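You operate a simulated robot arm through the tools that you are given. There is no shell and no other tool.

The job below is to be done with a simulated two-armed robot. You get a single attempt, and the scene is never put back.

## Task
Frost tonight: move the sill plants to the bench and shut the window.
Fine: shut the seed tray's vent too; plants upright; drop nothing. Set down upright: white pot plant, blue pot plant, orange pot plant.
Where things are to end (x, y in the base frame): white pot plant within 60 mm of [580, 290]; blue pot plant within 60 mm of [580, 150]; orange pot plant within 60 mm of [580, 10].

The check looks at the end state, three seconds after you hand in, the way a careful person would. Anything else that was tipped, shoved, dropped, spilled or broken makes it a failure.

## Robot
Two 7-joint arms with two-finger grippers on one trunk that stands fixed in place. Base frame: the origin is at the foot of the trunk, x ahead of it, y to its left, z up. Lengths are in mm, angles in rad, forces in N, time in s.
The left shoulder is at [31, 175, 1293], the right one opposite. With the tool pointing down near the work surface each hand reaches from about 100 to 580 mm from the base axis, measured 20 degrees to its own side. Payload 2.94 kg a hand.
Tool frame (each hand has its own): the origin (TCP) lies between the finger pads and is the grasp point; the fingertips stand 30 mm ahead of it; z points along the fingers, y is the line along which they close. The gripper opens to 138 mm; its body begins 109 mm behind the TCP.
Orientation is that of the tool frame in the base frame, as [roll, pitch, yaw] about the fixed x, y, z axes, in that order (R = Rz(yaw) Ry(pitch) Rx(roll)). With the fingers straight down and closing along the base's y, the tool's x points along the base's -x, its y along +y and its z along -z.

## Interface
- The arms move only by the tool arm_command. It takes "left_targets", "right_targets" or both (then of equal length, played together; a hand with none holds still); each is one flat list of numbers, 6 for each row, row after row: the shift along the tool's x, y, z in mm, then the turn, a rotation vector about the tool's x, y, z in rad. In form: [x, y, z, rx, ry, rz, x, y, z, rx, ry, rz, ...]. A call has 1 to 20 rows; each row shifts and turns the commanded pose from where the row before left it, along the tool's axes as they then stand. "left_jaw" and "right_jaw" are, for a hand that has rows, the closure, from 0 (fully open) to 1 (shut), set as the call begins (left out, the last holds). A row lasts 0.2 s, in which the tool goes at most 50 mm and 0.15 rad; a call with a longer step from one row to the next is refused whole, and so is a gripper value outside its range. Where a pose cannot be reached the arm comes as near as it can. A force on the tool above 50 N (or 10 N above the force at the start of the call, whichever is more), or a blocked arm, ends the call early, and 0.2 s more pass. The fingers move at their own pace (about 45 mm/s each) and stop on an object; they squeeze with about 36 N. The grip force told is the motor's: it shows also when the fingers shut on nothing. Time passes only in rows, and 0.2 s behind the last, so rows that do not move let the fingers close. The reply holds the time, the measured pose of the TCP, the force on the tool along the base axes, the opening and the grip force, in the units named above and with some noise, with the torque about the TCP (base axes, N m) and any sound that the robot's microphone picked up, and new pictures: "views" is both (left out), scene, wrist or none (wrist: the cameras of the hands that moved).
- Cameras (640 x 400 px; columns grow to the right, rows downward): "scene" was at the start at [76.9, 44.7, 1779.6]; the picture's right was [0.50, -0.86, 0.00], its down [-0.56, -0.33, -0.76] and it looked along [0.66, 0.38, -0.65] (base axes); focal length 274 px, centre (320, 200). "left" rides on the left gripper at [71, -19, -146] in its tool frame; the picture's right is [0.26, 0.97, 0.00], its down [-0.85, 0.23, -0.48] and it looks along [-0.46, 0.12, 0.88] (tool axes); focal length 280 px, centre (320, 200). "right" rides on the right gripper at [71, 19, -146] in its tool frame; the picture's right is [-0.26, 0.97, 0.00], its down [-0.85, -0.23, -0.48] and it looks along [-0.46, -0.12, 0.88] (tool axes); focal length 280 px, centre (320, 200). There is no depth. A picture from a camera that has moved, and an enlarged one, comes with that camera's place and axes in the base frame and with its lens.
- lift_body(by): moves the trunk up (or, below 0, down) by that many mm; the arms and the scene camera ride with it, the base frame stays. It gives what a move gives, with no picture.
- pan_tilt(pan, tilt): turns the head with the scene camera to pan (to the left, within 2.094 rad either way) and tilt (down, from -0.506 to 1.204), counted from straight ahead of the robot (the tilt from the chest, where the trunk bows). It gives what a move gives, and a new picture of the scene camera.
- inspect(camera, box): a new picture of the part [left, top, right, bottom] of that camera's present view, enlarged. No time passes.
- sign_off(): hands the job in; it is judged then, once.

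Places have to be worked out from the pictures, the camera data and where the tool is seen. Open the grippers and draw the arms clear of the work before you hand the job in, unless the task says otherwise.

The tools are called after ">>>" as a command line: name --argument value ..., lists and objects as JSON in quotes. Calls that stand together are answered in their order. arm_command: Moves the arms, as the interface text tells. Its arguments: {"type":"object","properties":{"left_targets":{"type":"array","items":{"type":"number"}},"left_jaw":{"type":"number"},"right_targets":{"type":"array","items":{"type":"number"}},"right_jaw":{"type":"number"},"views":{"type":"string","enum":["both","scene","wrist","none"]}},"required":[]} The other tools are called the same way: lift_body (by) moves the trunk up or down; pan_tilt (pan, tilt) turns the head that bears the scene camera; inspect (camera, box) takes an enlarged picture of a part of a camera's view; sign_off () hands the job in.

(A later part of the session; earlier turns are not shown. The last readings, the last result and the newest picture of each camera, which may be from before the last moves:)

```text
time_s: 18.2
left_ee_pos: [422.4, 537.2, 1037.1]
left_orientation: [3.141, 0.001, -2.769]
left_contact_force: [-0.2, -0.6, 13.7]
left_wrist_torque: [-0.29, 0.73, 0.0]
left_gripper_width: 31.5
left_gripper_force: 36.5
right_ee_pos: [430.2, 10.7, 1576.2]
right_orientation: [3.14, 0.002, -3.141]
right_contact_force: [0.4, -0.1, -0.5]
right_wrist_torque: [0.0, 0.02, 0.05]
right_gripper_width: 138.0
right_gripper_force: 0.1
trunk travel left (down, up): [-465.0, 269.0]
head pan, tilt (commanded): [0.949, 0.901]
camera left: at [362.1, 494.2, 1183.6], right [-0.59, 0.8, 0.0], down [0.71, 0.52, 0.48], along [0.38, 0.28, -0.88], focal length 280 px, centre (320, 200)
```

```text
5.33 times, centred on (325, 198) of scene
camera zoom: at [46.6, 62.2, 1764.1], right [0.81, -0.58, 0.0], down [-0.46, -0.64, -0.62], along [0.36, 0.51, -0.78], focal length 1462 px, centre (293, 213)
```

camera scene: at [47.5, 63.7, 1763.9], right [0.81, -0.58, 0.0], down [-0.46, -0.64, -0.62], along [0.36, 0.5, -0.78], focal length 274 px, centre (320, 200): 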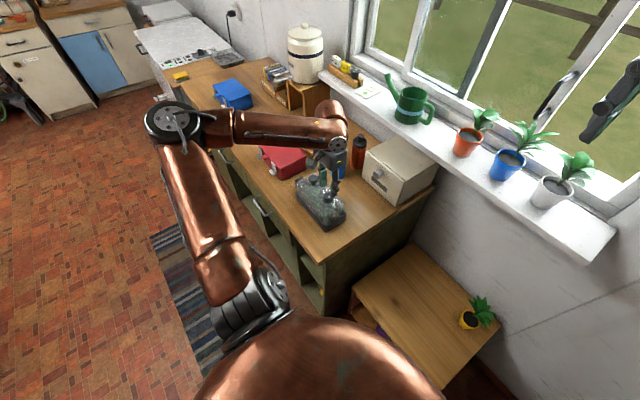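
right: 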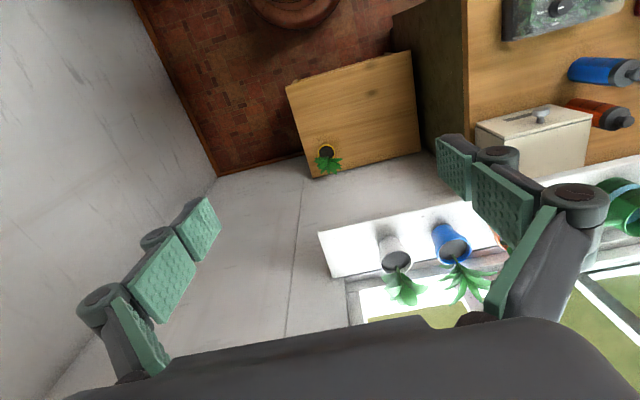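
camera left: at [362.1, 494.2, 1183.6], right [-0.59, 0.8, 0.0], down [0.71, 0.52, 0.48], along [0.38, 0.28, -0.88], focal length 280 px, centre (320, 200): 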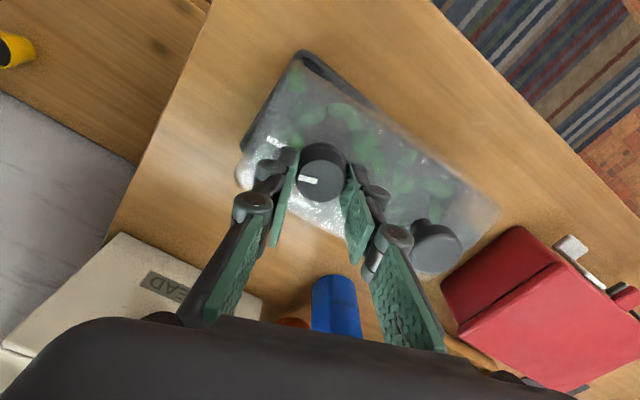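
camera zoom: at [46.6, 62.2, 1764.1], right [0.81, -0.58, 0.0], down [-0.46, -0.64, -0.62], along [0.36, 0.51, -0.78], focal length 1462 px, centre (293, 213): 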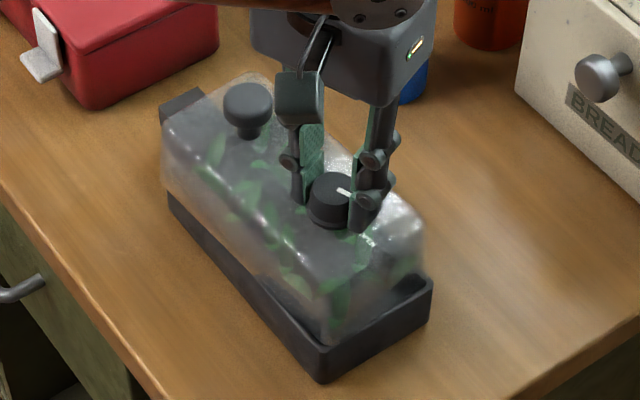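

Pressing 2 mm gives 13.7 N down, which should hold the lid by friction. I now turn forward 0.16 rad under this press and check whether the lid stays.

>>> arm_command --left_targets '[0, 0, 0, 0, 0, -0.04, 0, 0, 0, 0, 0, -0.04, 0, 0, 0, 0, 0, -0.04, 0, 0, 0, 0, 0, -0.04]' --views "wrist"

>>> inspect --camera "left" --box '[200, 20, 520, 300]'

>>> inspect --camera "scene" --box '[285, 160, 365, 235]'

```text
time_s: 19.2
left_ee_pos: [423.1, 537.9, 1038.8]
left_orientation: [-3.141, 0.005, -2.609]
left_contact_force: [4.0, 4.1, 23.9]
left_wrist_torque: [-0.02, 0.21, 0.02]
left_gripper_width: 31.1
left_gripper_force: 36.4
right_ee_pos: [430.9, 10.9, 1576.2]
right_orientation: [3.14, 0.001, 3.141]
right_contact_force: [0.7, 0.5, -0.1]
right_wrist_torque: [0.02, 0.0, 0.0]
right_gripper_width: 137.9
right_gripper_force: 0.0
trunk travel left (down, up): [-465.0, 269.0]
head pan, tilt (commanded): [0.949, 0.901]
camera left: at [369.4, 485.4, 1183.4], right [-0.72, 0.7, 0.0], down [0.61, 0.63, 0.48], along [0.34, 0.34, -0.88], focal length 280 px, centre (320, 200)
```

left: 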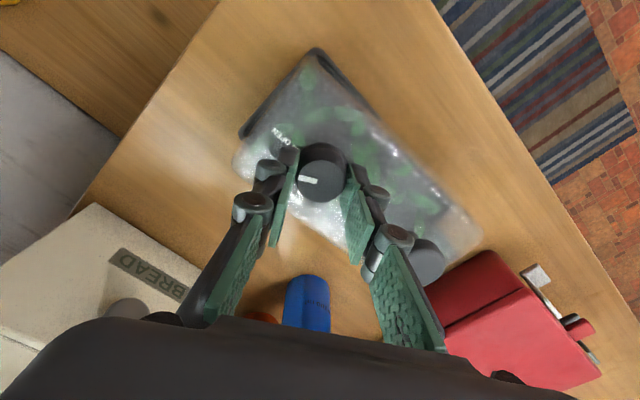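

```text
1.43 times, centred on (360, 160) of left
camera zoom: at [369.4, 485.4, 1183.4], right [-0.72, 0.7, 0.0], down [0.61, 0.63, 0.48], along [0.34, 0.34, -0.88], focal length 401 px, centre (263, 257)
```

zoom: 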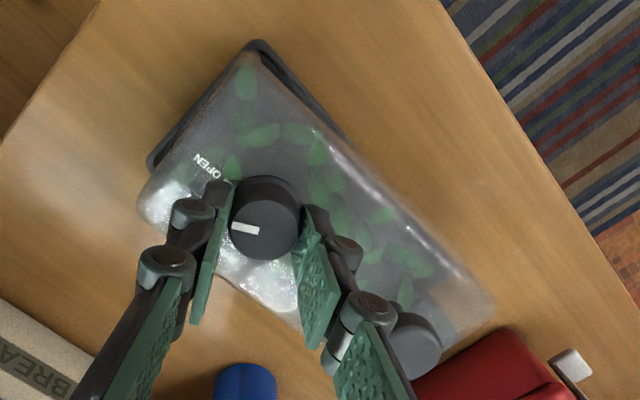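

```text
5.33 times, centred on (325, 198) of scene
camera zoom: at [46.4, 61.9, 1764.1], right [0.81, -0.58, 0.0], down [-0.46, -0.64, -0.62], along [0.36, 0.51, -0.78], focal length 1462 px, centre (293, 213)
```

zoom: 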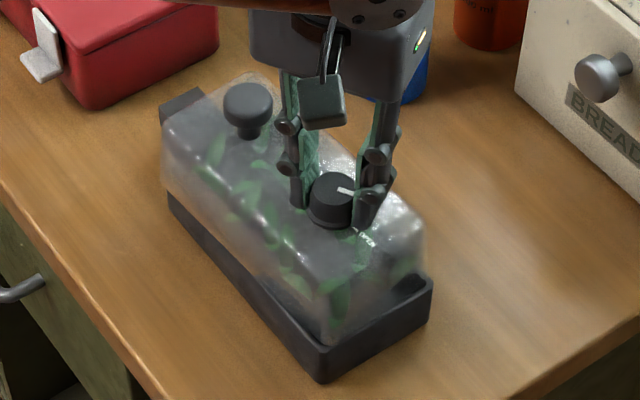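

With the press the lid stays put while the knob turns (force 24 N down, well below the limit). I continue turning 0.4 rad.

>>> arm_command --left_targets '[0, 0, 0, 0, 0, -0.05, 0, 0, 0, 0, 0, -0.05, 0, 0, 0, 0, 0, -0.05, 0, 0, 0, 0, 0, -0.05, 0, 0, 0, 0, 0, -0.05, 0, 0, 0, 0, 0, -0.05, 0, 0, 0, 0, 0, -0.05, 0, 0, 0, 0, 0, -0.05]' --views "wrist"

>>> inspect --camera "left" --box '[200, 20, 520, 300]'

>>> inspect --camera "scene" --box '[285, 160, 365, 235]'

```text
time_s: 21.0
left_ee_pos: [421.3, 536.4, 1038.4]
left_orientation: [-3.14, 0.003, -2.21]
left_contact_force: [0.4, 10.3, 27.5]
left_wrist_torque: [0.71, -0.3, -0.02]
left_gripper_width: 31.3
left_gripper_force: 35.8
right_ee_pos: [429.8, 11.5, 1576.3]
right_orientation: [3.141, 0.001, -3.141]
right_contact_force: [0.2, 0.5, -0.2]
right_wrist_torque: [0.01, 0.06, 0.0]
right_gripper_width: 138.0
right_gripper_force: 0.2
trunk travel left (down, up): [-465.0, 269.0]
head pan, tilt (commanded): [0.949, 0.901]
camera left: at [393.7, 469.6, 1183.4], right [-0.93, 0.37, 0.0], down [0.32, 0.82, 0.48], along [0.18, 0.44, -0.88], focal length 280 px, centre (320, 200)
```

left: 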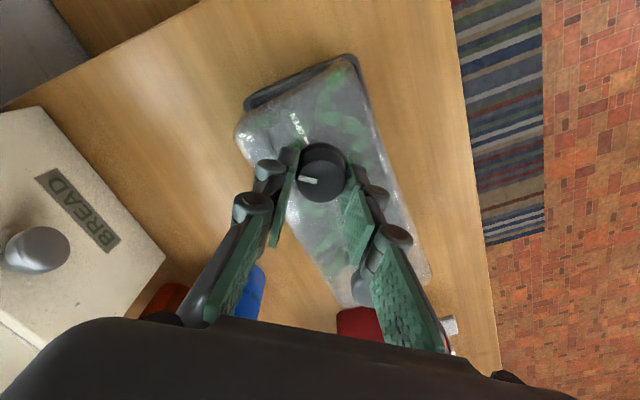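

```text
1.43 times, centred on (360, 160) of left
camera zoom: at [393.7, 469.6, 1183.4], right [-0.93, 0.37, 0.0], down [0.32, 0.82, 0.48], along [0.18, 0.44, -0.88], focal length 401 px, centre (263, 257)
```

zoom: 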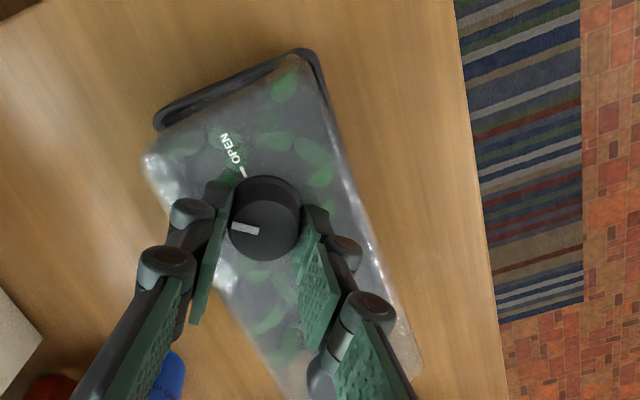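

```text
5.33 times, centred on (325, 198) of scene
camera zoom: at [45.5, 62.5, 1764.0], right [0.81, -0.58, 0.0], down [-0.46, -0.64, -0.62], along [0.36, 0.51, -0.78], focal length 1462 px, centre (293, 213)
```

zoom: 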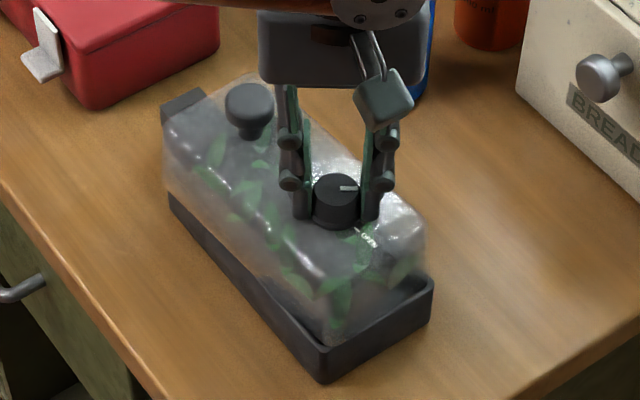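

The knob turns, the lid stays. I continue another 0.5 rad.

>>> arm_command --left_targets '[0, 0, 0, 0, 0, -0.05, 0, 0, 0, 0, 0, -0.05, 0, 0, 0, 0, 0, -0.05, 0, 0, 0, 0, 0, -0.05, 0, 0, 0, 0, 0, -0.05, 0, 0, 0, 0, 0, -0.05, 0, 0, 0, 0, 0, -0.05, 0, 0, 0, 0, 0, -0.05, 0, 0, 0, 0, 0, -0.05, 0, 0, 0, 0, 0, -0.05]' --views "wrist"

>>> inspect --camera "left" --box '[200, 20, 520, 300]'

>>> inspect --camera "scene" --box '[285, 160, 365, 235]'

```text
time_s: 23.2
left_ee_pos: [420.8, 536.2, 1037.3]
left_orientation: [-3.14, 0.0, -1.711]
left_contact_force: [-4.1, 3.0, 18.7]
left_wrist_torque: [-0.05, 0.25, 0.0]
left_gripper_width: 31.0
left_gripper_force: 36.2
right_ee_pos: [429.5, 10.7, 1574.9]
right_orientation: [3.14, 0.0, -3.141]
right_contact_force: [0.0, -0.1, -0.3]
right_wrist_torque: [0.04, 0.03, 0.0]
right_gripper_width: 137.9
right_gripper_force: 0.0
trunk travel left (down, up): [-465.0, 269.0]
head pan, tilt (commanded): [0.949, 0.901]
camera left: at [428.8, 464.6, 1183.3], right [-0.99, -0.12, 0.0], down [-0.11, 0.87, 0.48], along [-0.06, 0.47, -0.88], focal length 280 px, centre (320, 200)
```

left: 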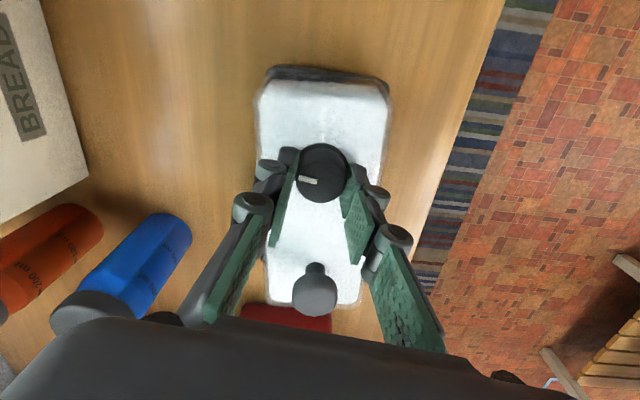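

```text
1.43 times, centred on (360, 160) of left
camera zoom: at [428.8, 464.6, 1183.3], right [-0.99, -0.12, 0.0], down [-0.11, 0.87, 0.48], along [-0.06, 0.47, -0.88], focal length 401 px, centre (263, 257)
```

zoom: 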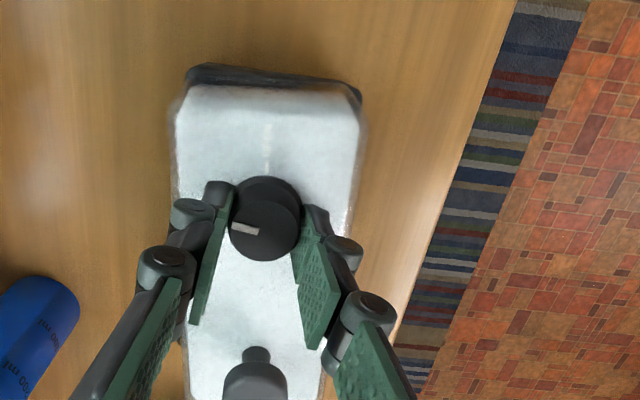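

```text
5.33 times, centred on (325, 198) of scene
camera zoom: at [45.4, 62.3, 1764.0], right [0.81, -0.58, 0.0], down [-0.46, -0.64, -0.62], along [0.36, 0.51, -0.78], focal length 1462 px, centre (293, 213)
```

zoom: 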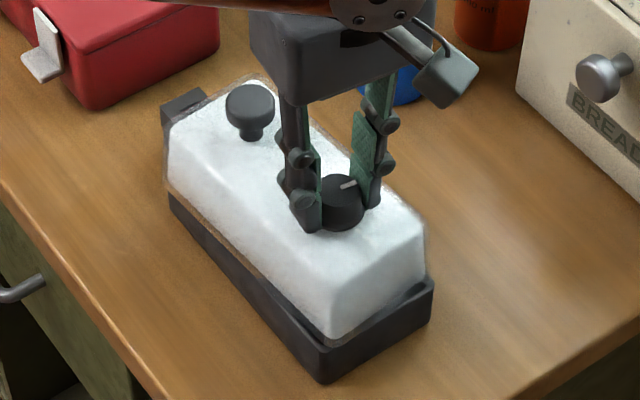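

The lid misted over (vent nearly shut). I turn the last ~0.14 rad to reach the SHUT mark.

>>> arm_command --left_targets '[0, 0, 0, 0, 0, -0.05, 0, 0, 0, 0, 0, -0.05, 0, 0, 0, 0, 0, -0.04]' --views "wrist"

>>> inspect --camera "left" --box '[200, 20, 520, 300]'

>>> inspect --camera "scene" --box '[285, 160, 365, 235]'

```text
time_s: 24.0
left_ee_pos: [421.1, 536.3, 1037.5]
left_orientation: [-3.139, 0.0, -1.571]
left_contact_force: [-6.6, 2.6, 19.4]
left_wrist_torque: [0.03, 0.33, 0.0]
left_gripper_width: 31.2
left_gripper_force: 35.7
right_ee_pos: [429.7, 11.5, 1577.3]
right_orientation: [3.14, 0.003, -3.141]
right_contact_force: [-0.7, -0.2, 0.7]
right_wrist_torque: [-0.02, 0.0, -0.01]
right_gripper_width: 138.1
right_gripper_force: 0.0
trunk travel left (down, up): [-465.0, 269.0]
head pan, tilt (commanded): [0.949, 0.901]
camera left: at [439.0, 466.5, 1183.3], right [-0.96, -0.26, 0.0], down [-0.23, 0.85, 0.48], along [-0.12, 0.46, -0.88], focal length 280 px, centre (320, 200)
```

left: 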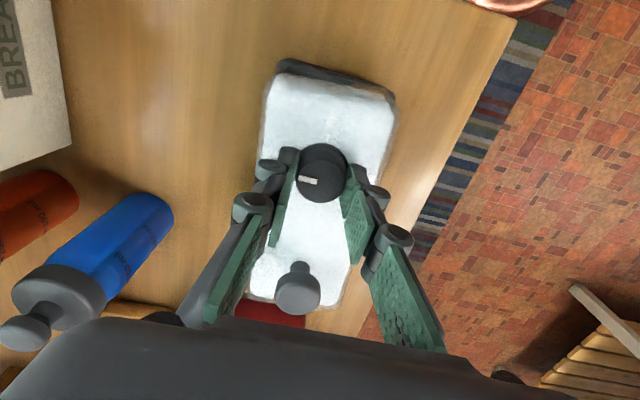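

```text
1.43 times, centred on (360, 160) of left
camera zoom: at [439.0, 466.5, 1183.3], right [-0.96, -0.26, 0.0], down [-0.23, 0.85, 0.48], along [-0.12, 0.46, -0.88], focal length 401 px, centre (263, 257)
```

zoom: 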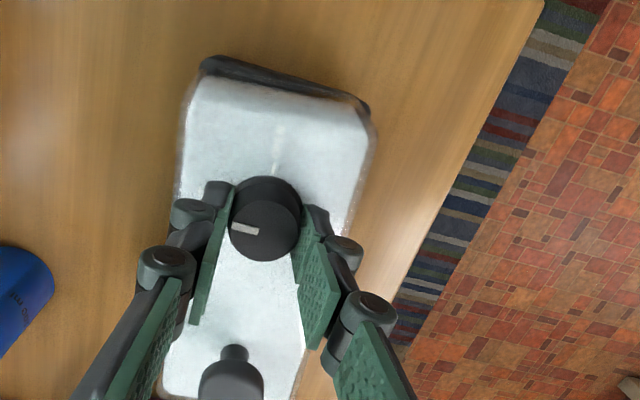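

```text
5.33 times, centred on (325, 198) of scene
camera zoom: at [45.1, 62.2, 1764.0], right [0.81, -0.58, 0.0], down [-0.46, -0.64, -0.62], along [0.36, 0.51, -0.78], focal length 1462 px, centre (293, 213)
```

zoom: 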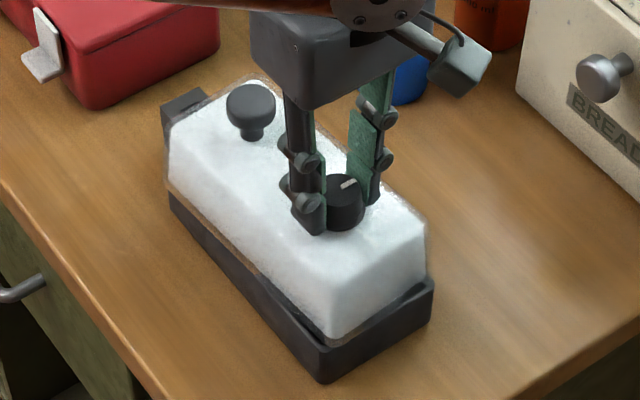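

The knob now stands about 90° from its start, but triangulating the handle knob suggests the lid sits ~3–4° CCW from its original alignment. I turn the knob 0.06 rad further under press, then I'll release the press and turn the lid back by the same amount.

>>> arm_command --left_targets '[0, 0, 0, 0, 0, -0.03, 0, 0, 0, 0, 0, -0.03, 0, 0, -1, 0, 0, 0, 0, 0, -1, 0, 0, 0]' --views "wrist"

>>> inspect --camera "left" --box '[220, 30, 440, 240]'

>>> inspect --camera "scene" --box '[285, 160, 365, 235]'

```text
time_s: 25.0
left_ee_pos: [421.7, 537.4, 1036.6]
left_orientation: [-3.141, -0.002, -1.512]
left_contact_force: [-0.2, -1.9, 4.4]
left_wrist_torque: [0.38, -0.05, 0.02]
left_gripper_width: 31.0
left_gripper_force: 35.3
right_ee_pos: [431.7, 10.8, 1575.2]
right_orientation: [3.14, 0.001, -3.141]
right_contact_force: [-0.3, -0.5, -0.3]
right_wrist_torque: [0.0, 0.02, -0.04]
right_gripper_width: 137.9
right_gripper_force: 0.0
trunk travel left (down, up): [-465.0, 269.0]
head pan, tilt (commanded): [0.949, 0.901]
camera left: at [444.8, 468.0, 1183.4], right [-0.95, -0.32, 0.0], down [-0.28, 0.83, 0.47], along [-0.15, 0.45, -0.88], focal length 280 px, centre (320, 200)
```

left: 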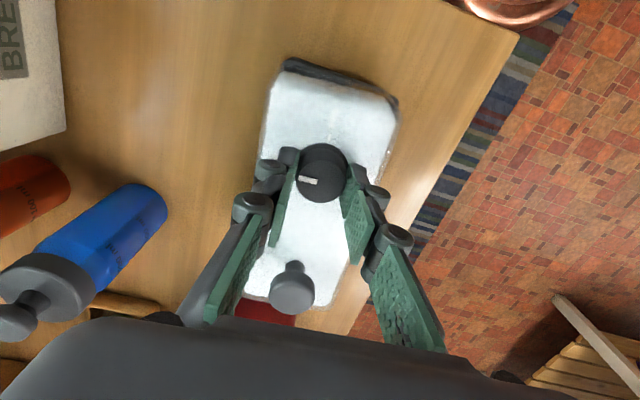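

```text
1.90 times, centred on (330, 135) of left
camera zoom: at [444.8, 468.0, 1183.4], right [-0.95, -0.32, 0.0], down [-0.28, 0.83, 0.47], along [-0.15, 0.45, -0.88], focal length 534 px, centre (301, 324)
```

zoom: 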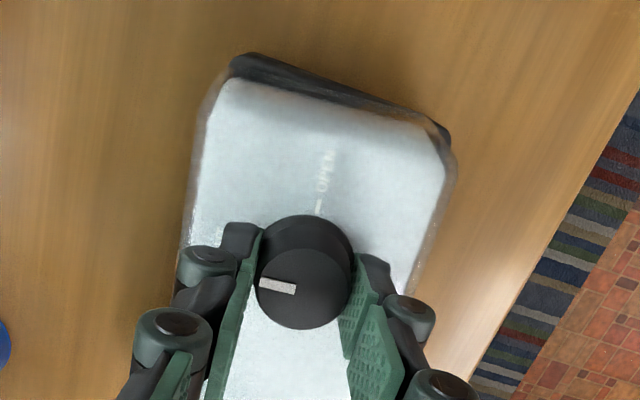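

```text
5.33 times, centred on (325, 198) of scene
camera zoom: at [47.3, 62.8, 1763.8], right [0.81, -0.58, 0.0], down [-0.46, -0.64, -0.62], along [0.36, 0.51, -0.78], focal length 1462 px, centre (293, 213)
```

zoom: 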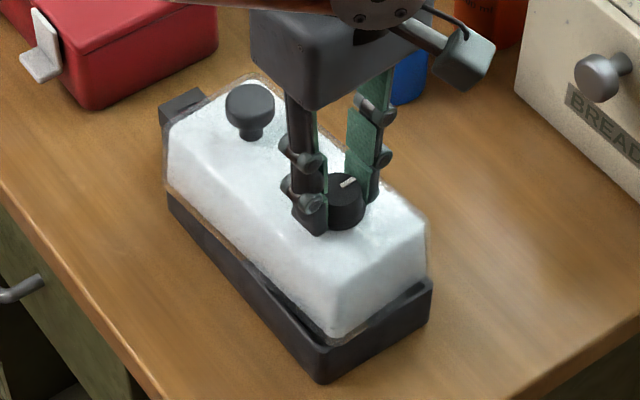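

The press is nearly relieved (4 N). I ease up 1 mm more and turn back 0.065 rad so the lid follows to its original alignment, then check.

>>> arm_command --left_targets '[0, 0, -1, 0, 0, 0, 0, 0, 0, 0, 0, 0.03, 0, 0, 0, 0, 0, 0.035]' --views "wrist"

>>> inspect --camera "left" --box '[220, 30, 440, 240]'

>>> inspect --camera "scene" --box '[285, 160, 365, 235]'

```text
time_s: 25.8
left_ee_pos: [421.2, 535.4, 1039.6]
left_orientation: [3.141, -0.003, -1.577]
left_contact_force: [-0.4, 0.0, 0.6]
left_wrist_torque: [-0.04, 0.01, -0.03]
left_gripper_width: 31.2
left_gripper_force: 36.0
right_ee_pos: [432.2, 12.2, 1575.8]
right_orientation: [3.141, 0.001, -3.141]
right_contact_force: [0.7, 0.3, 0.4]
right_wrist_torque: [-0.01, -0.01, 0.0]
right_gripper_width: 137.9
right_gripper_force: 0.0
trunk travel left (down, up): [-465.0, 269.0]
head pan, tilt (commanded): [0.949, 0.901]
camera left: at [439.5, 466.8, 1185.1], right [-0.97, -0.26, 0.0], down [-0.23, 0.85, 0.47], along [-0.12, 0.46, -0.88], focal length 280 px, centre (320, 200)
```

left: 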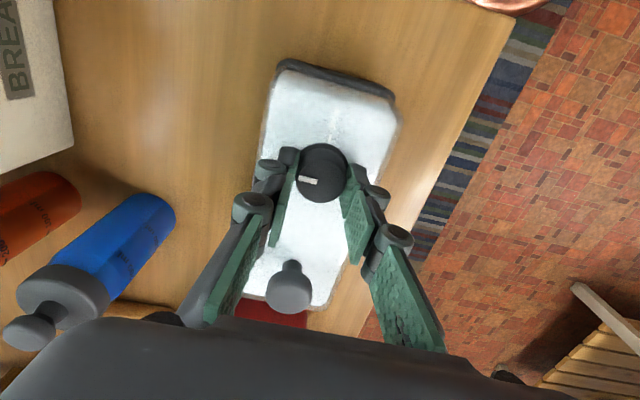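

```text
1.90 times, centred on (330, 135) of left
camera zoom: at [439.5, 466.8, 1185.1], right [-0.97, -0.26, 0.0], down [-0.23, 0.85, 0.47], along [-0.12, 0.46, -0.88], focal length 534 px, centre (301, 324)
```

zoom: 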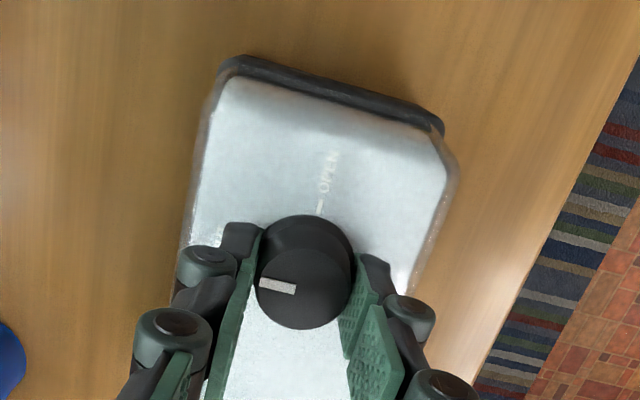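

```text
5.33 times, centred on (325, 198) of scene
camera zoom: at [47.6, 64.0, 1763.8], right [0.81, -0.58, 0.0], down [-0.46, -0.64, -0.62], along [0.36, 0.5, -0.78], focal length 1462 px, centre (293, 213)
```

zoom: 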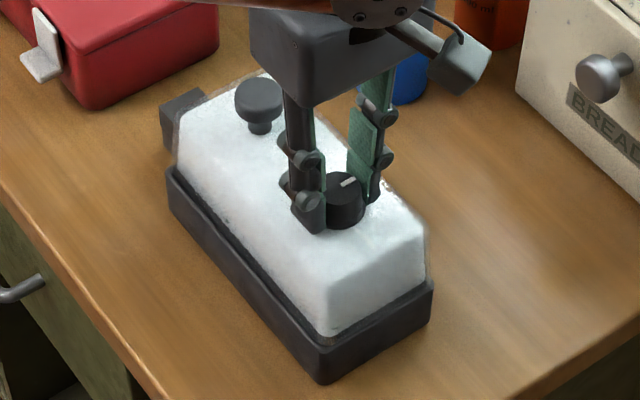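

The handle knob is now back at about [422, 633] and forces are zero, so the lid is aligned again. I release the knob and rise to inspect.

>>> arm_command --left_targets '[0, 0, 0, 0, 0, 0, 0, 0, 0, 0, 0, 0, 0, 0, 0, 0, 0, 0]' --left_jaw 0.64 --views "none"

>>> arm_command --left_targets '[0, 0, -10, 0, 0, 0, 0, 0, -20, 0, 0, 0.1, 0, 0, -25, 0, 0, 0.14, 0, 0, -25, 0, 0, 0.14, 0, 0, -25, 0, 0, 0.14, 0, 0, -25, 0, 0, 0.14, 0, 0, -25, 0, 0, 0.14, 0, 0, -20, 0, 0, 0.14, 0, 0, 0, 0, 0, 0.14, 0, 0, 0, 0, 0, 0.14, 0, 0, 0, 0, 0, 0.14, 0, 0, 0, 0, 0, 0.14, 0, 0, 0, 0, 0, 0.07]' --views "both"

>>> inspect --camera "scene" --box '[240, 130, 400, 230]'

>>> inspect --camera "left" --box '[260, 50, 460, 175]'

```text
time_s: 26.6
left_ee_pos: [420.8, 537.0, 1040.6]
left_orientation: [3.14, 0.002, -1.575]
left_contact_force: [0.7, 0.2, -0.4]
left_wrist_torque: [0.0, 0.01, 0.0]
left_gripper_width: 49.7
left_gripper_force: 0.0
right_ee_pos: [430.7, 12.1, 1576.2]
right_orientation: [3.14, 0.001, 3.141]
right_contact_force: [-0.6, -0.6, -0.5]
right_wrist_torque: [-0.04, -0.03, 0.04]
right_gripper_width: 137.9
right_gripper_force: 0.0
trunk travel left (down, up): [-465.0, 269.0]
head pan, tilt (commanded): [0.949, 0.901]
```

```text
time_s: 29.4
left_ee_pos: [421.8, 537.3, 1214.2]
left_orientation: [-3.141, -0.001, 3.134]
left_contact_force: [-0.6, 0.5, -0.5]
left_wrist_torque: [-0.01, -0.01, -0.03]
left_gripper_width: 49.5
left_gripper_force: 0.1
right_ee_pos: [431.0, 12.4, 1575.9]
right_orientation: [3.142, -0.001, -3.14]
right_contact_force: [0.0, 0.5, 0.3]
right_wrist_torque: [-0.03, 0.0, 0.0]
right_gripper_width: 138.0
right_gripper_force: 0.2
trunk travel left (down, up): [-465.0, 269.0]
head pan, tilt (commanded): [0.949, 0.901]
camera scene: at [47.5, 63.7, 1763.9], right [0.81, -0.58, 0.0], down [-0.46, -0.64, -0.62], along [0.36, 0.5, -0.78], focal length 274 px, centre (320, 200)
camera left: at [349.8, 519.4, 1359.8], right [-0.26, 0.97, 0.0], down [0.85, 0.23, 0.48], along [0.46, 0.12, -0.88], focal length 280 px, centre (320, 200)
```

scene: 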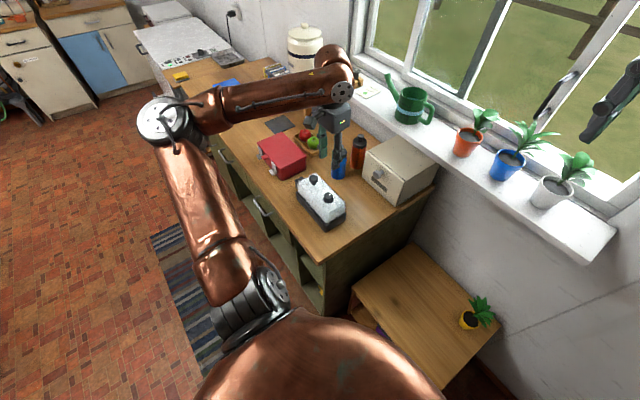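
left: 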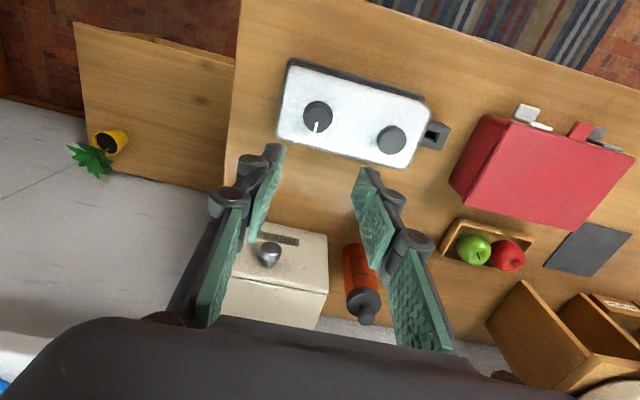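

```text
4.00 times, centred on (320, 180) of scene
camera zoom: at [47.5, 63.7, 1763.9], right [0.81, -0.58, 0.0], down [-0.46, -0.64, -0.62], along [0.36, 0.5, -0.78], focal length 1096 px, centre (320, 280)
```

zoom: 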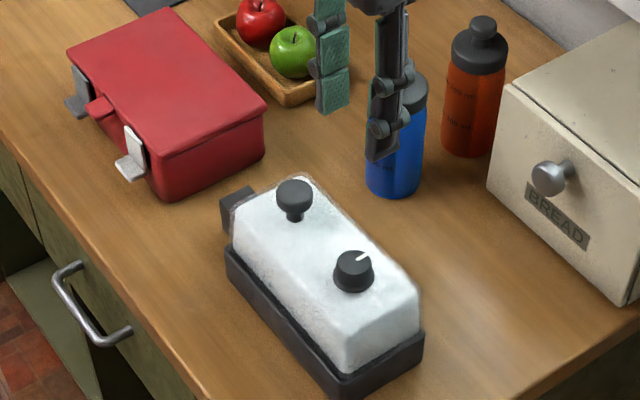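

```text
3.20 times, centred on (360, 112) of left
camera zoom: at [349.8, 519.4, 1359.8], right [-0.26, 0.97, 0.0], down [0.85, 0.23, 0.48], along [0.46, 0.12, -0.88], focal length 897 px, centre (192, 480)
```

zoom: 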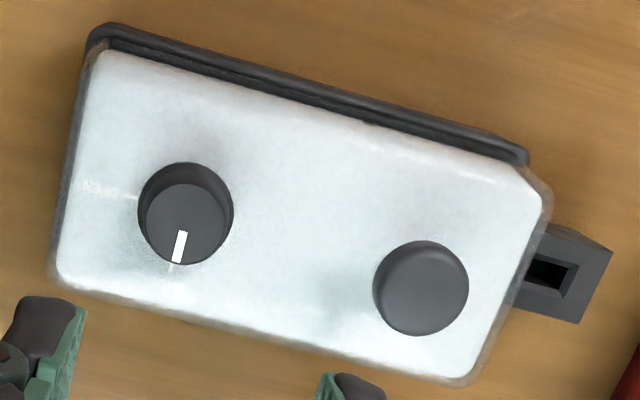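

The pointer now points to the SHUT mark and the lid is white (misted). I check more closely whether the lid sits properly in its base.

>>> inspect --camera "scene" --box '[290, 165, 354, 235]'

>>> inspect --camera "left" --box '[265, 50, 365, 160]'

>>> inspect --camera "left" --box '[350, 80, 460, 190]'

```text
5.71 times, centred on (322, 200) of scene
camera zoom: at [47.5, 63.7, 1763.9], right [0.81, -0.58, 0.0], down [-0.46, -0.64, -0.62], along [0.36, 0.5, -0.78], focal length 1566 px, centre (309, 200)
```

zoom: 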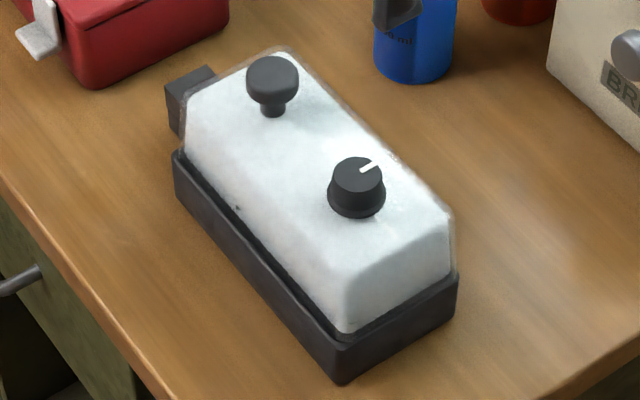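

```text
3.64 times, centred on (315, 105) of left
camera zoom: at [349.8, 519.4, 1359.8], right [-0.26, 0.97, 0.0], down [0.85, 0.23, 0.48], along [0.46, 0.12, -0.88], focal length 1020 px, centre (338, 546)
```

zoom: 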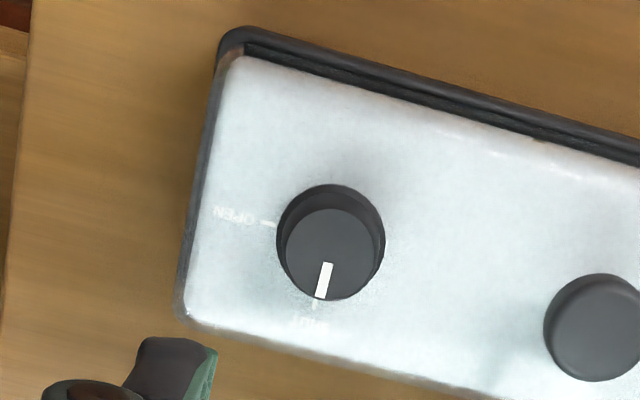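

```text
3.64 times, centred on (405, 135) of left
camera zoom: at [349.8, 519.4, 1359.8], right [-0.26, 0.97, 0.0], down [0.85, 0.23, 0.48], along [0.46, 0.12, -0.88], focal length 1020 px, centre (11, 436)
```

zoom: 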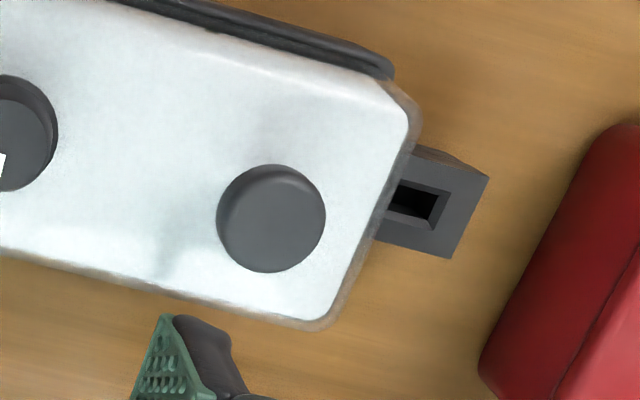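

The knob points at SHUT; the lid is only about 1.6° and 2–3 mm off at its −y end, with an uneven groove to the rim. I'll regrip the knob and nudge the lid back those few millimetres so it sits true.

>>> arm_command --left_targets '[0, 0, 25, 0, 0, 0, 0, 0, 25, 0, 0, 0, 0, 0, 25, 0, 0, 0, 0, 0, 25, 0, 0, 0, 0, 0, 25, 0, 0, 0, 0, 0, 20, 0, 0, 0, 0, 0, 15, 0, 0, 0, 0, 0, 10, 0, 0, 0, 0, 0, 5, 0, 0, 0]' --views "wrist"

>>> arm_command --left_targets '[0, 0, 0, 0, 0, 0, 0, 0, 0, 0, 0, 0, 0, 0, 0, 0, 0, 0, 0, 0, 0, 0, 0, 0, 0, 0, 0, 0, 0, 0]' --left_jaw 0.85 --views "wrist"

```text
time_s: 31.4
left_ee_pos: [420.8, 537.0, 1037.1]
left_orientation: [-3.141, 0.0, 3.136]
left_contact_force: [0.4, 0.3, 0.7]
left_wrist_torque: [-0.01, 0.01, 0.04]
left_gripper_width: 49.6
left_gripper_force: 0.0
right_ee_pos: [431.3, 12.1, 1575.6]
right_orientation: [3.14, 0.0, -3.141]
right_contact_force: [0.1, 0.2, -0.8]
right_wrist_torque: [0.0, -0.04, 0.02]
right_gripper_width: 137.9
right_gripper_force: 0.0
trunk travel left (down, up): [-465.0, 269.0]
head pan, tilt (commanded): [0.949, 0.901]
camera left: at [350.3, 518.4, 1183.5], right [-0.26, 0.97, 0.0], down [0.85, 0.23, 0.48], along [0.46, 0.12, -0.88], focal length 280 px, centre (320, 200)
```

left: 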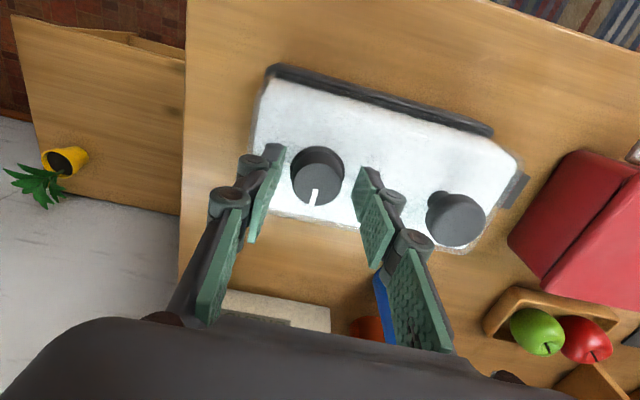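

```text
time_s: 32.6
left_ee_pos: [422.8, 536.7, 1038.2]
left_orientation: [-3.14, 0.001, 3.137]
left_contact_force: [0.5, 0.0, -0.3]
left_wrist_torque: [-0.09, 0.02, 0.01]
left_gripper_width: 31.5
left_gripper_force: 35.9
right_ee_pos: [432.0, 12.3, 1576.0]
right_orientation: [3.14, 0.0, -3.14]
right_contact_force: [-0.9, 0.9, -1.3]
right_wrist_torque: [-0.02, 0.0, 0.02]
right_gripper_width: 138.1
right_gripper_force: 0.0
trunk travel left (down, up): [-465.0, 269.0]
head pan, tilt (commanded): [0.949, 0.901]
camera left: at [350.4, 518.5, 1183.5], right [-0.26, 0.97, 0.0], down [0.85, 0.23, 0.48], along [0.46, 0.12, -0.88], focal length 280 px, centre (320, 200)
```

left: 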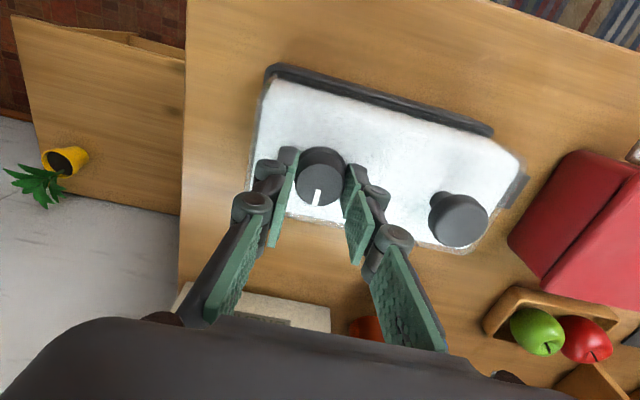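

Compared with the first grip, the knob sits 3 mm further in +x while the handle knob is unchanged, so I shift 3 mm in −x while turning 0.032 rad clockwise, keeping no vertical load.

>>> arm_command --left_targets '[1, 0, 0, 0, 0, 0.01, 1, 0, 0, 0, 0, 0.011, 1, 0, 0, 0, 0, 0.011, 0, 0, 0, 0, 0, 0]' --views "wrist"

>>> inspect --camera "left" --box '[220, 40, 540, 260]'

>>> inspect --camera "scene" --box '[290, 165, 354, 235]'

```text
time_s: 33.6
left_ee_pos: [419.0, 536.4, 1039.9]
left_orientation: [3.141, 0.0, 3.106]
left_contact_force: [0.1, -1.2, 0.0]
left_wrist_torque: [-0.02, 0.03, 0.0]
left_gripper_width: 31.5
left_gripper_force: 35.9
right_ee_pos: [432.0, 13.0, 1575.5]
right_orientation: [3.141, 0.0, 3.141]
right_contact_force: [0.2, -0.1, 0.1]
right_wrist_torque: [0.0, -0.01, 0.0]
right_gripper_width: 138.0
right_gripper_force: 0.1
trunk travel left (down, up): [-465.0, 269.0]
head pan, tilt (commanded): [0.949, 0.901]
camera left: at [346.9, 521.3, 1185.0], right [-0.23, 0.97, 0.0], down [0.86, 0.2, 0.48], along [0.46, 0.11, -0.88], focal length 280 px, centre (320, 200)
```

left: 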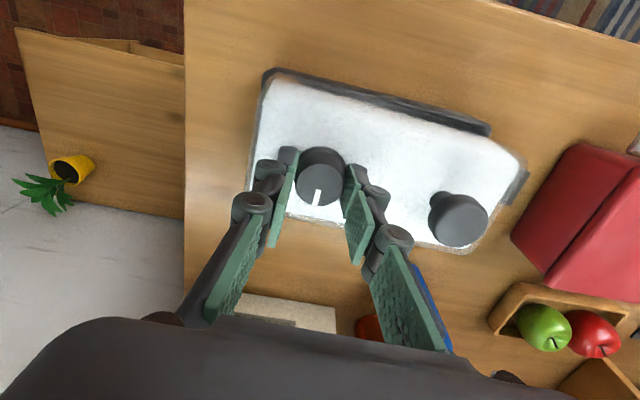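

```text
1.82 times, centred on (380, 150) of left
camera zoom: at [346.9, 521.3, 1185.0], right [-0.23, 0.97, 0.0], down [0.86, 0.2, 0.48], along [0.46, 0.11, -0.88], focal length 510 px, centre (211, 291)
```

zoom: 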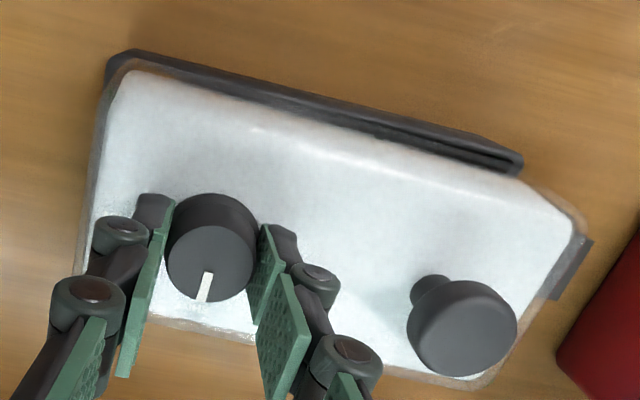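

```text
5.71 times, centred on (322, 200) of scene
camera zoom: at [47.6, 64.0, 1763.8], right [0.81, -0.58, 0.0], down [-0.46, -0.64, -0.62], along [0.36, 0.5, -0.78], focal length 1566 px, centre (309, 200)
```

zoom: 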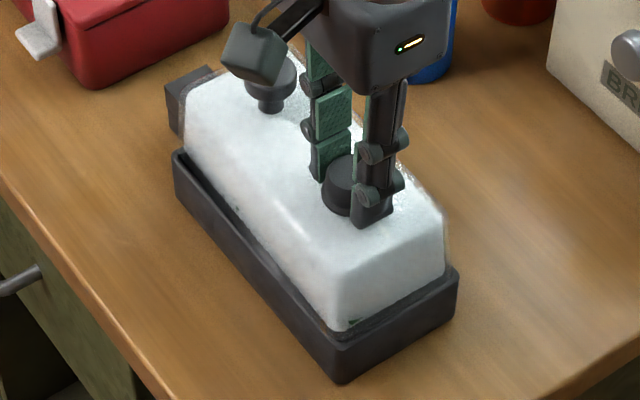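

The last nudge moved the lid's −y end back. I release gently, rise clear, and check the lid outline against the base rim from both cameras.

>>> arm_command --left_targets '[0, 0, 0, 0, 0, 0, 0, 0, 0, 0, 0, 0, 0, 0, 0, 0, 0, 0]' --left_jaw 0.64 --views "none"

>>> arm_command --left_targets '[0, 0, -10, 0, 0, 0, 0, 0, -25, 0, 0, 0, 0, 0, -30, 0, 0, 0, 0, 0, -30, 0, 0, 0, 0, 0, -30, 0, 0, 0, 0, 0, -30, 0, 0, 0, 5, 0, -30, 0, 0, 0, 10, 0, -30, 0, 0.1, 0, 15, 10, -30, 0, 0.1, 0, 15, 10, -30, 0, 0.1, 0, 15, 10, -20, 0, 0.1, 0, 0, 0, 0, 0, 0.1, 0]' --views "both"

>>> inspect --camera "scene" --box '[290, 165, 354, 235]'

```text
time_s: 34.4
left_ee_pos: [418.7, 536.9, 1038.9]
left_orientation: [-3.141, 0.0, 3.104]
left_contact_force: [0.1, 0.4, 0.4]
left_wrist_torque: [-0.02, 0.0, -0.05]
left_gripper_width: 49.4
left_gripper_force: 0.0
right_ee_pos: [431.6, 12.0, 1576.4]
right_orientation: [3.14, -0.001, 3.14]
right_contact_force: [-0.2, -0.4, -0.3]
right_wrist_torque: [-0.02, -0.02, 0.0]
right_gripper_width: 138.0
right_gripper_force: 0.0
trunk travel left (down, up): [-465.0, 269.0]
head pan, tilt (commanded): [0.949, 0.901]
```

```text
time_s: 37.2
left_ee_pos: [385.4, 552.1, 1228.9]
left_orientation: [-3.058, -0.601, 3.045]
left_contact_force: [-0.1, -0.4, -0.2]
left_wrist_torque: [-0.03, -0.02, 0.04]
left_gripper_width: 49.7
left_gripper_force: 0.0
left hand out of reach, approached as far as the arm can: row 9, 10
right_ee_pos: [429.5, 13.2, 1576.4]
right_orientation: [3.141, 0.001, -3.139]
right_contact_force: [-0.2, 0.8, 0.1]
right_wrist_torque: [-0.05, -0.03, -0.01]
right_gripper_width: 138.0
right_gripper_force: 0.0
trunk travel left (down, up): [-465.0, 269.0]
head pan, tilt (commanded): [0.949, 0.901]
stopped in row 12 (left hand): the arm was blocked; the commanded pose is now the measured one
camera scene: at [44.7, 65.3, 1763.9], right [0.81, -0.58, 0.0], down [-0.45, -0.64, -0.62], along [0.36, 0.5, -0.78], focal length 274 px, centre (320, 200)
camera left: at [408.9, 543.8, 1389.3], right [-0.17, 0.98, 0.08], down [0.98, 0.18, -0.1], along [-0.12, 0.06, -0.99], focal length 280 px, centre (320, 200)
```

scene: 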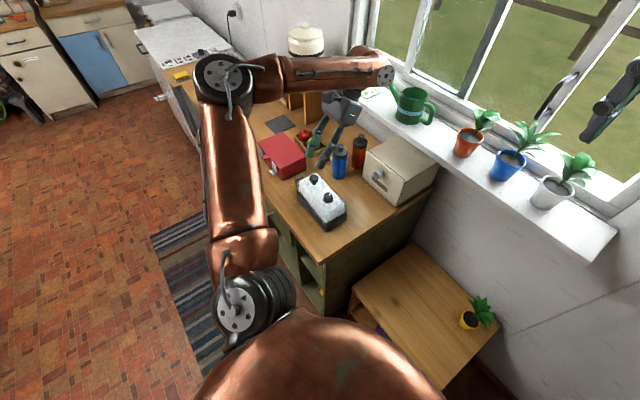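
left: 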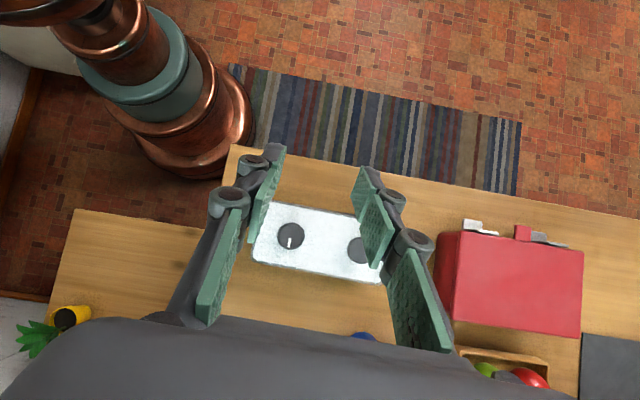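

```text
5.71 times, centred on (322, 200) of scene
camera zoom: at [44.7, 65.3, 1763.9], right [0.81, -0.58, 0.0], down [-0.45, -0.64, -0.62], along [0.36, 0.5, -0.78], focal length 1566 px, centre (309, 200)
```

zoom: 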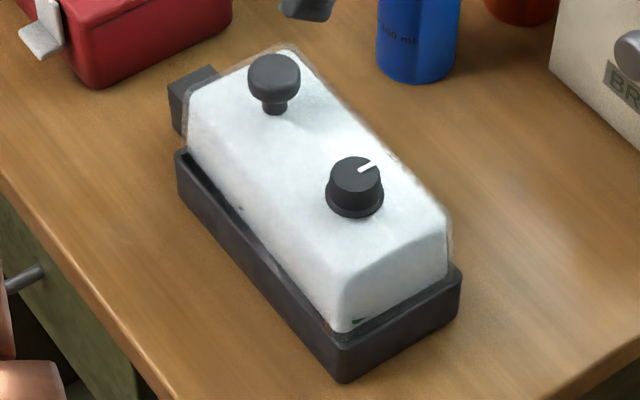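

The arm stopped at a joint limit on the tilt (no contact force). The camera now looks nearly straight down at the tray, so I enlarge that view.

>>> inspect --camera "left" --box '[240, 190, 400, 300]'

>>> inspect --camera "scene" --box '[200, 30, 420, 170]'

```text
3.64 times, centred on (320, 245) of left
camera zoom: at [408.9, 543.8, 1389.3], right [-0.17, 0.98, 0.08], down [0.98, 0.18, -0.1], along [-0.12, 0.06, -0.99], focal length 1020 px, centre (320, 36)
```

zoom: 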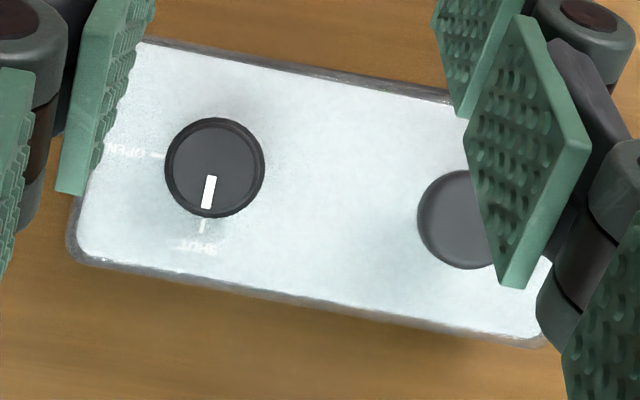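

```text
2.86 times, centred on (310, 100) of scene
camera zoom: at [44.7, 65.3, 1763.9], right [0.81, -0.58, 0.0], down [-0.45, -0.64, -0.62], along [0.36, 0.5, -0.78], focal length 783 px, centre (349, 486)
```

zoom: 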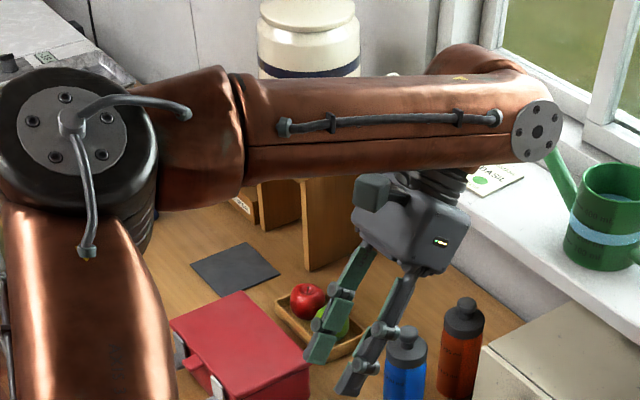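

The pointer sits exactly on the SHUT tick and the lid is evenly aligned on its base: the vent is done. Now I lift the left arm well clear, straightening the tool again.

>>> arm_command --left_targets '[0, 0, -25, 0, -0.1, 0, 0, 0, -25, 0, -0.1, 0, 0, 0, -30, 0, -0.1, 0, 0, 0, -35, 0, -0.1, 0, 0, 0, -40, 0, -0.1, 0, 0, 0, -40, 0, -0.1, 0, 0, 0, -40, 0, 0, 0, 0, 0, -40, 0, 0, 0, 0, 0, -40, 0, 0, 0, 0, 0, -40, 0, 0, 0, 0, 0, -40, 0, 0, 0]' --left_jaw 0.0 --views "both"

```text
time_s: 39.6
left_ee_pos: [448.5, 565.1, 1510.4]
left_orientation: [-3.075, -0.003, 3.092]
left_contact_force: [0.1, -1.3, 1.0]
left_wrist_torque: [0.03, 0.02, -0.02]
left_gripper_width: 138.2
left_gripper_force: 0.1
left hand out of reach, approached as far as the arm can: row 9, 10, 11
right_ee_pos: [432.0, 10.5, 1575.2]
right_orientation: [3.139, -0.001, 3.141]
right_contact_force: [-0.5, 0.6, 0.3]
right_wrist_torque: [0.02, 0.03, 0.0]
right_gripper_width: 138.0
right_gripper_force: 0.0
trunk travel left (down, up): [-465.0, 269.0]
head pan, tilt (commanded): [0.949, 0.901]
camera scene: at [47.3, 62.4, 1763.9], right [0.81, -0.58, 0.0], down [-0.46, -0.64, -0.62], along [0.36, 0.51, -0.78], focal length 274 px, centre (320, 200)
camera left: at [377.3, 560.2, 1657.7], right [-0.21, 0.97, -0.06], down [0.86, 0.22, 0.46], along [0.46, 0.04, -0.89], focal length 280 px, centre (320, 200)
```

scene: 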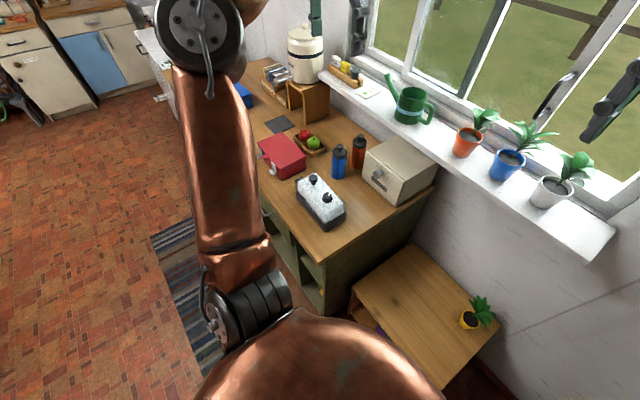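
left: 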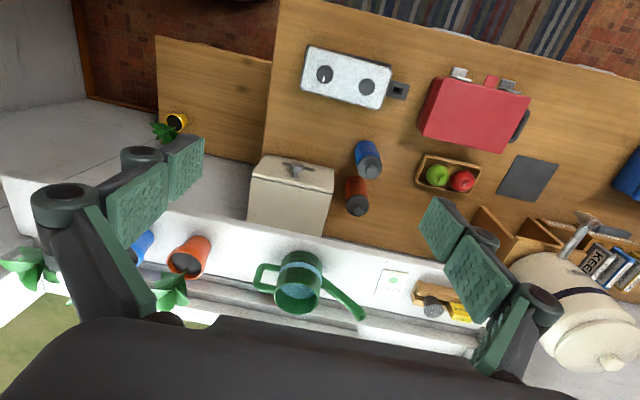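

Left arm is parked high above the workbench. Now I bring the right hand in front of the white pot (pre-view at about [620, 88, 1330]) and pitch it forward to ~35° below horizontal.

>>> arm_command --right_targets '[-23.5, 9.5, 30.6, 0, 0, 0, -23.5, 9.5, 30.6, 0, 0, 0, -23.5, 9.5, 30.6, 0, 0, 0, -23.5, 9.5, 30.6, 0, 0, 0, -23.5, 9.5, 30.6, 0, 0, 0, -23.5, 9.5, 30.6, 0, 0, 0, -23.5, 9.5, 30.6, 0, 0, 0, -23.5, 9.5, 30.6, 0, 0, 0, 0, 0, 0, 0, -0.137, 0, 0, 0, 0, 0, -0.137, 0, 0, 0, 0, 0, -0.137, 0, 0, 0, 0, 0, -0.137, 0, 0, 0, 0, 0, -0.137, 0, 0, 0, 0, 0, -0.137, 0, 0, 0, 0, 0, -0.137, 0]' --right_jaw 0.2 --views "both"

```text
time_s: 42.8
left_ee_pos: [447.9, 566.3, 1509.8]
left_orientation: [-3.074, -0.002, 3.093]
left_contact_force: [0.1, -0.2, -0.7]
left_wrist_torque: [-0.03, 0.04, -0.01]
left_gripper_width: 137.7
left_gripper_force: 0.0
right_ee_pos: [620.2, 87.5, 1329.9]
right_orientation: [3.136, 0.963, 3.138]
right_contact_force: [-0.3, 0.7, -0.5]
right_wrist_torque: [-0.04, 0.0, 0.01]
right_gripper_width: 110.4
right_gripper_force: 0.0
trunk travel left (down, up): [-465.0, 269.0]
head pan, tilt (commanded): [0.949, 0.901]
camera scene: at [47.1, 63.5, 1763.9], right [0.81, -0.58, 0.0], down [-0.46, -0.64, -0.62], along [0.36, 0.51, -0.78], focal length 274 px, centre (320, 200)
camera right: at [460.1, 106.9, 1356.7], right [0.15, 0.96, 0.22], down [0.09, -0.23, 0.97], along [0.98, -0.12, -0.13], focal length 280 px, centre (320, 200)
```

scene: 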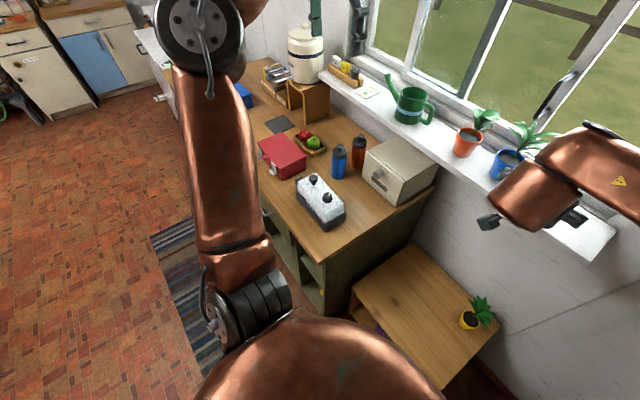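
right: 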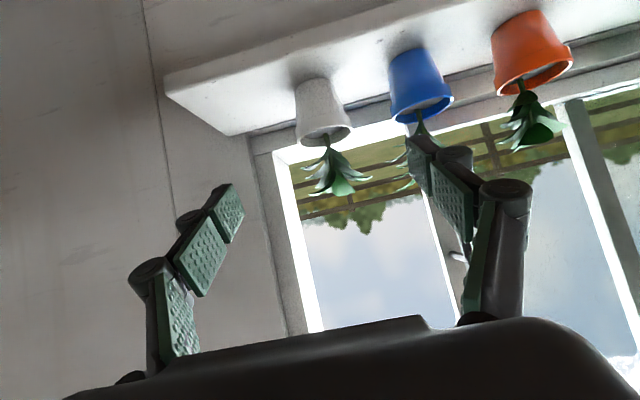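

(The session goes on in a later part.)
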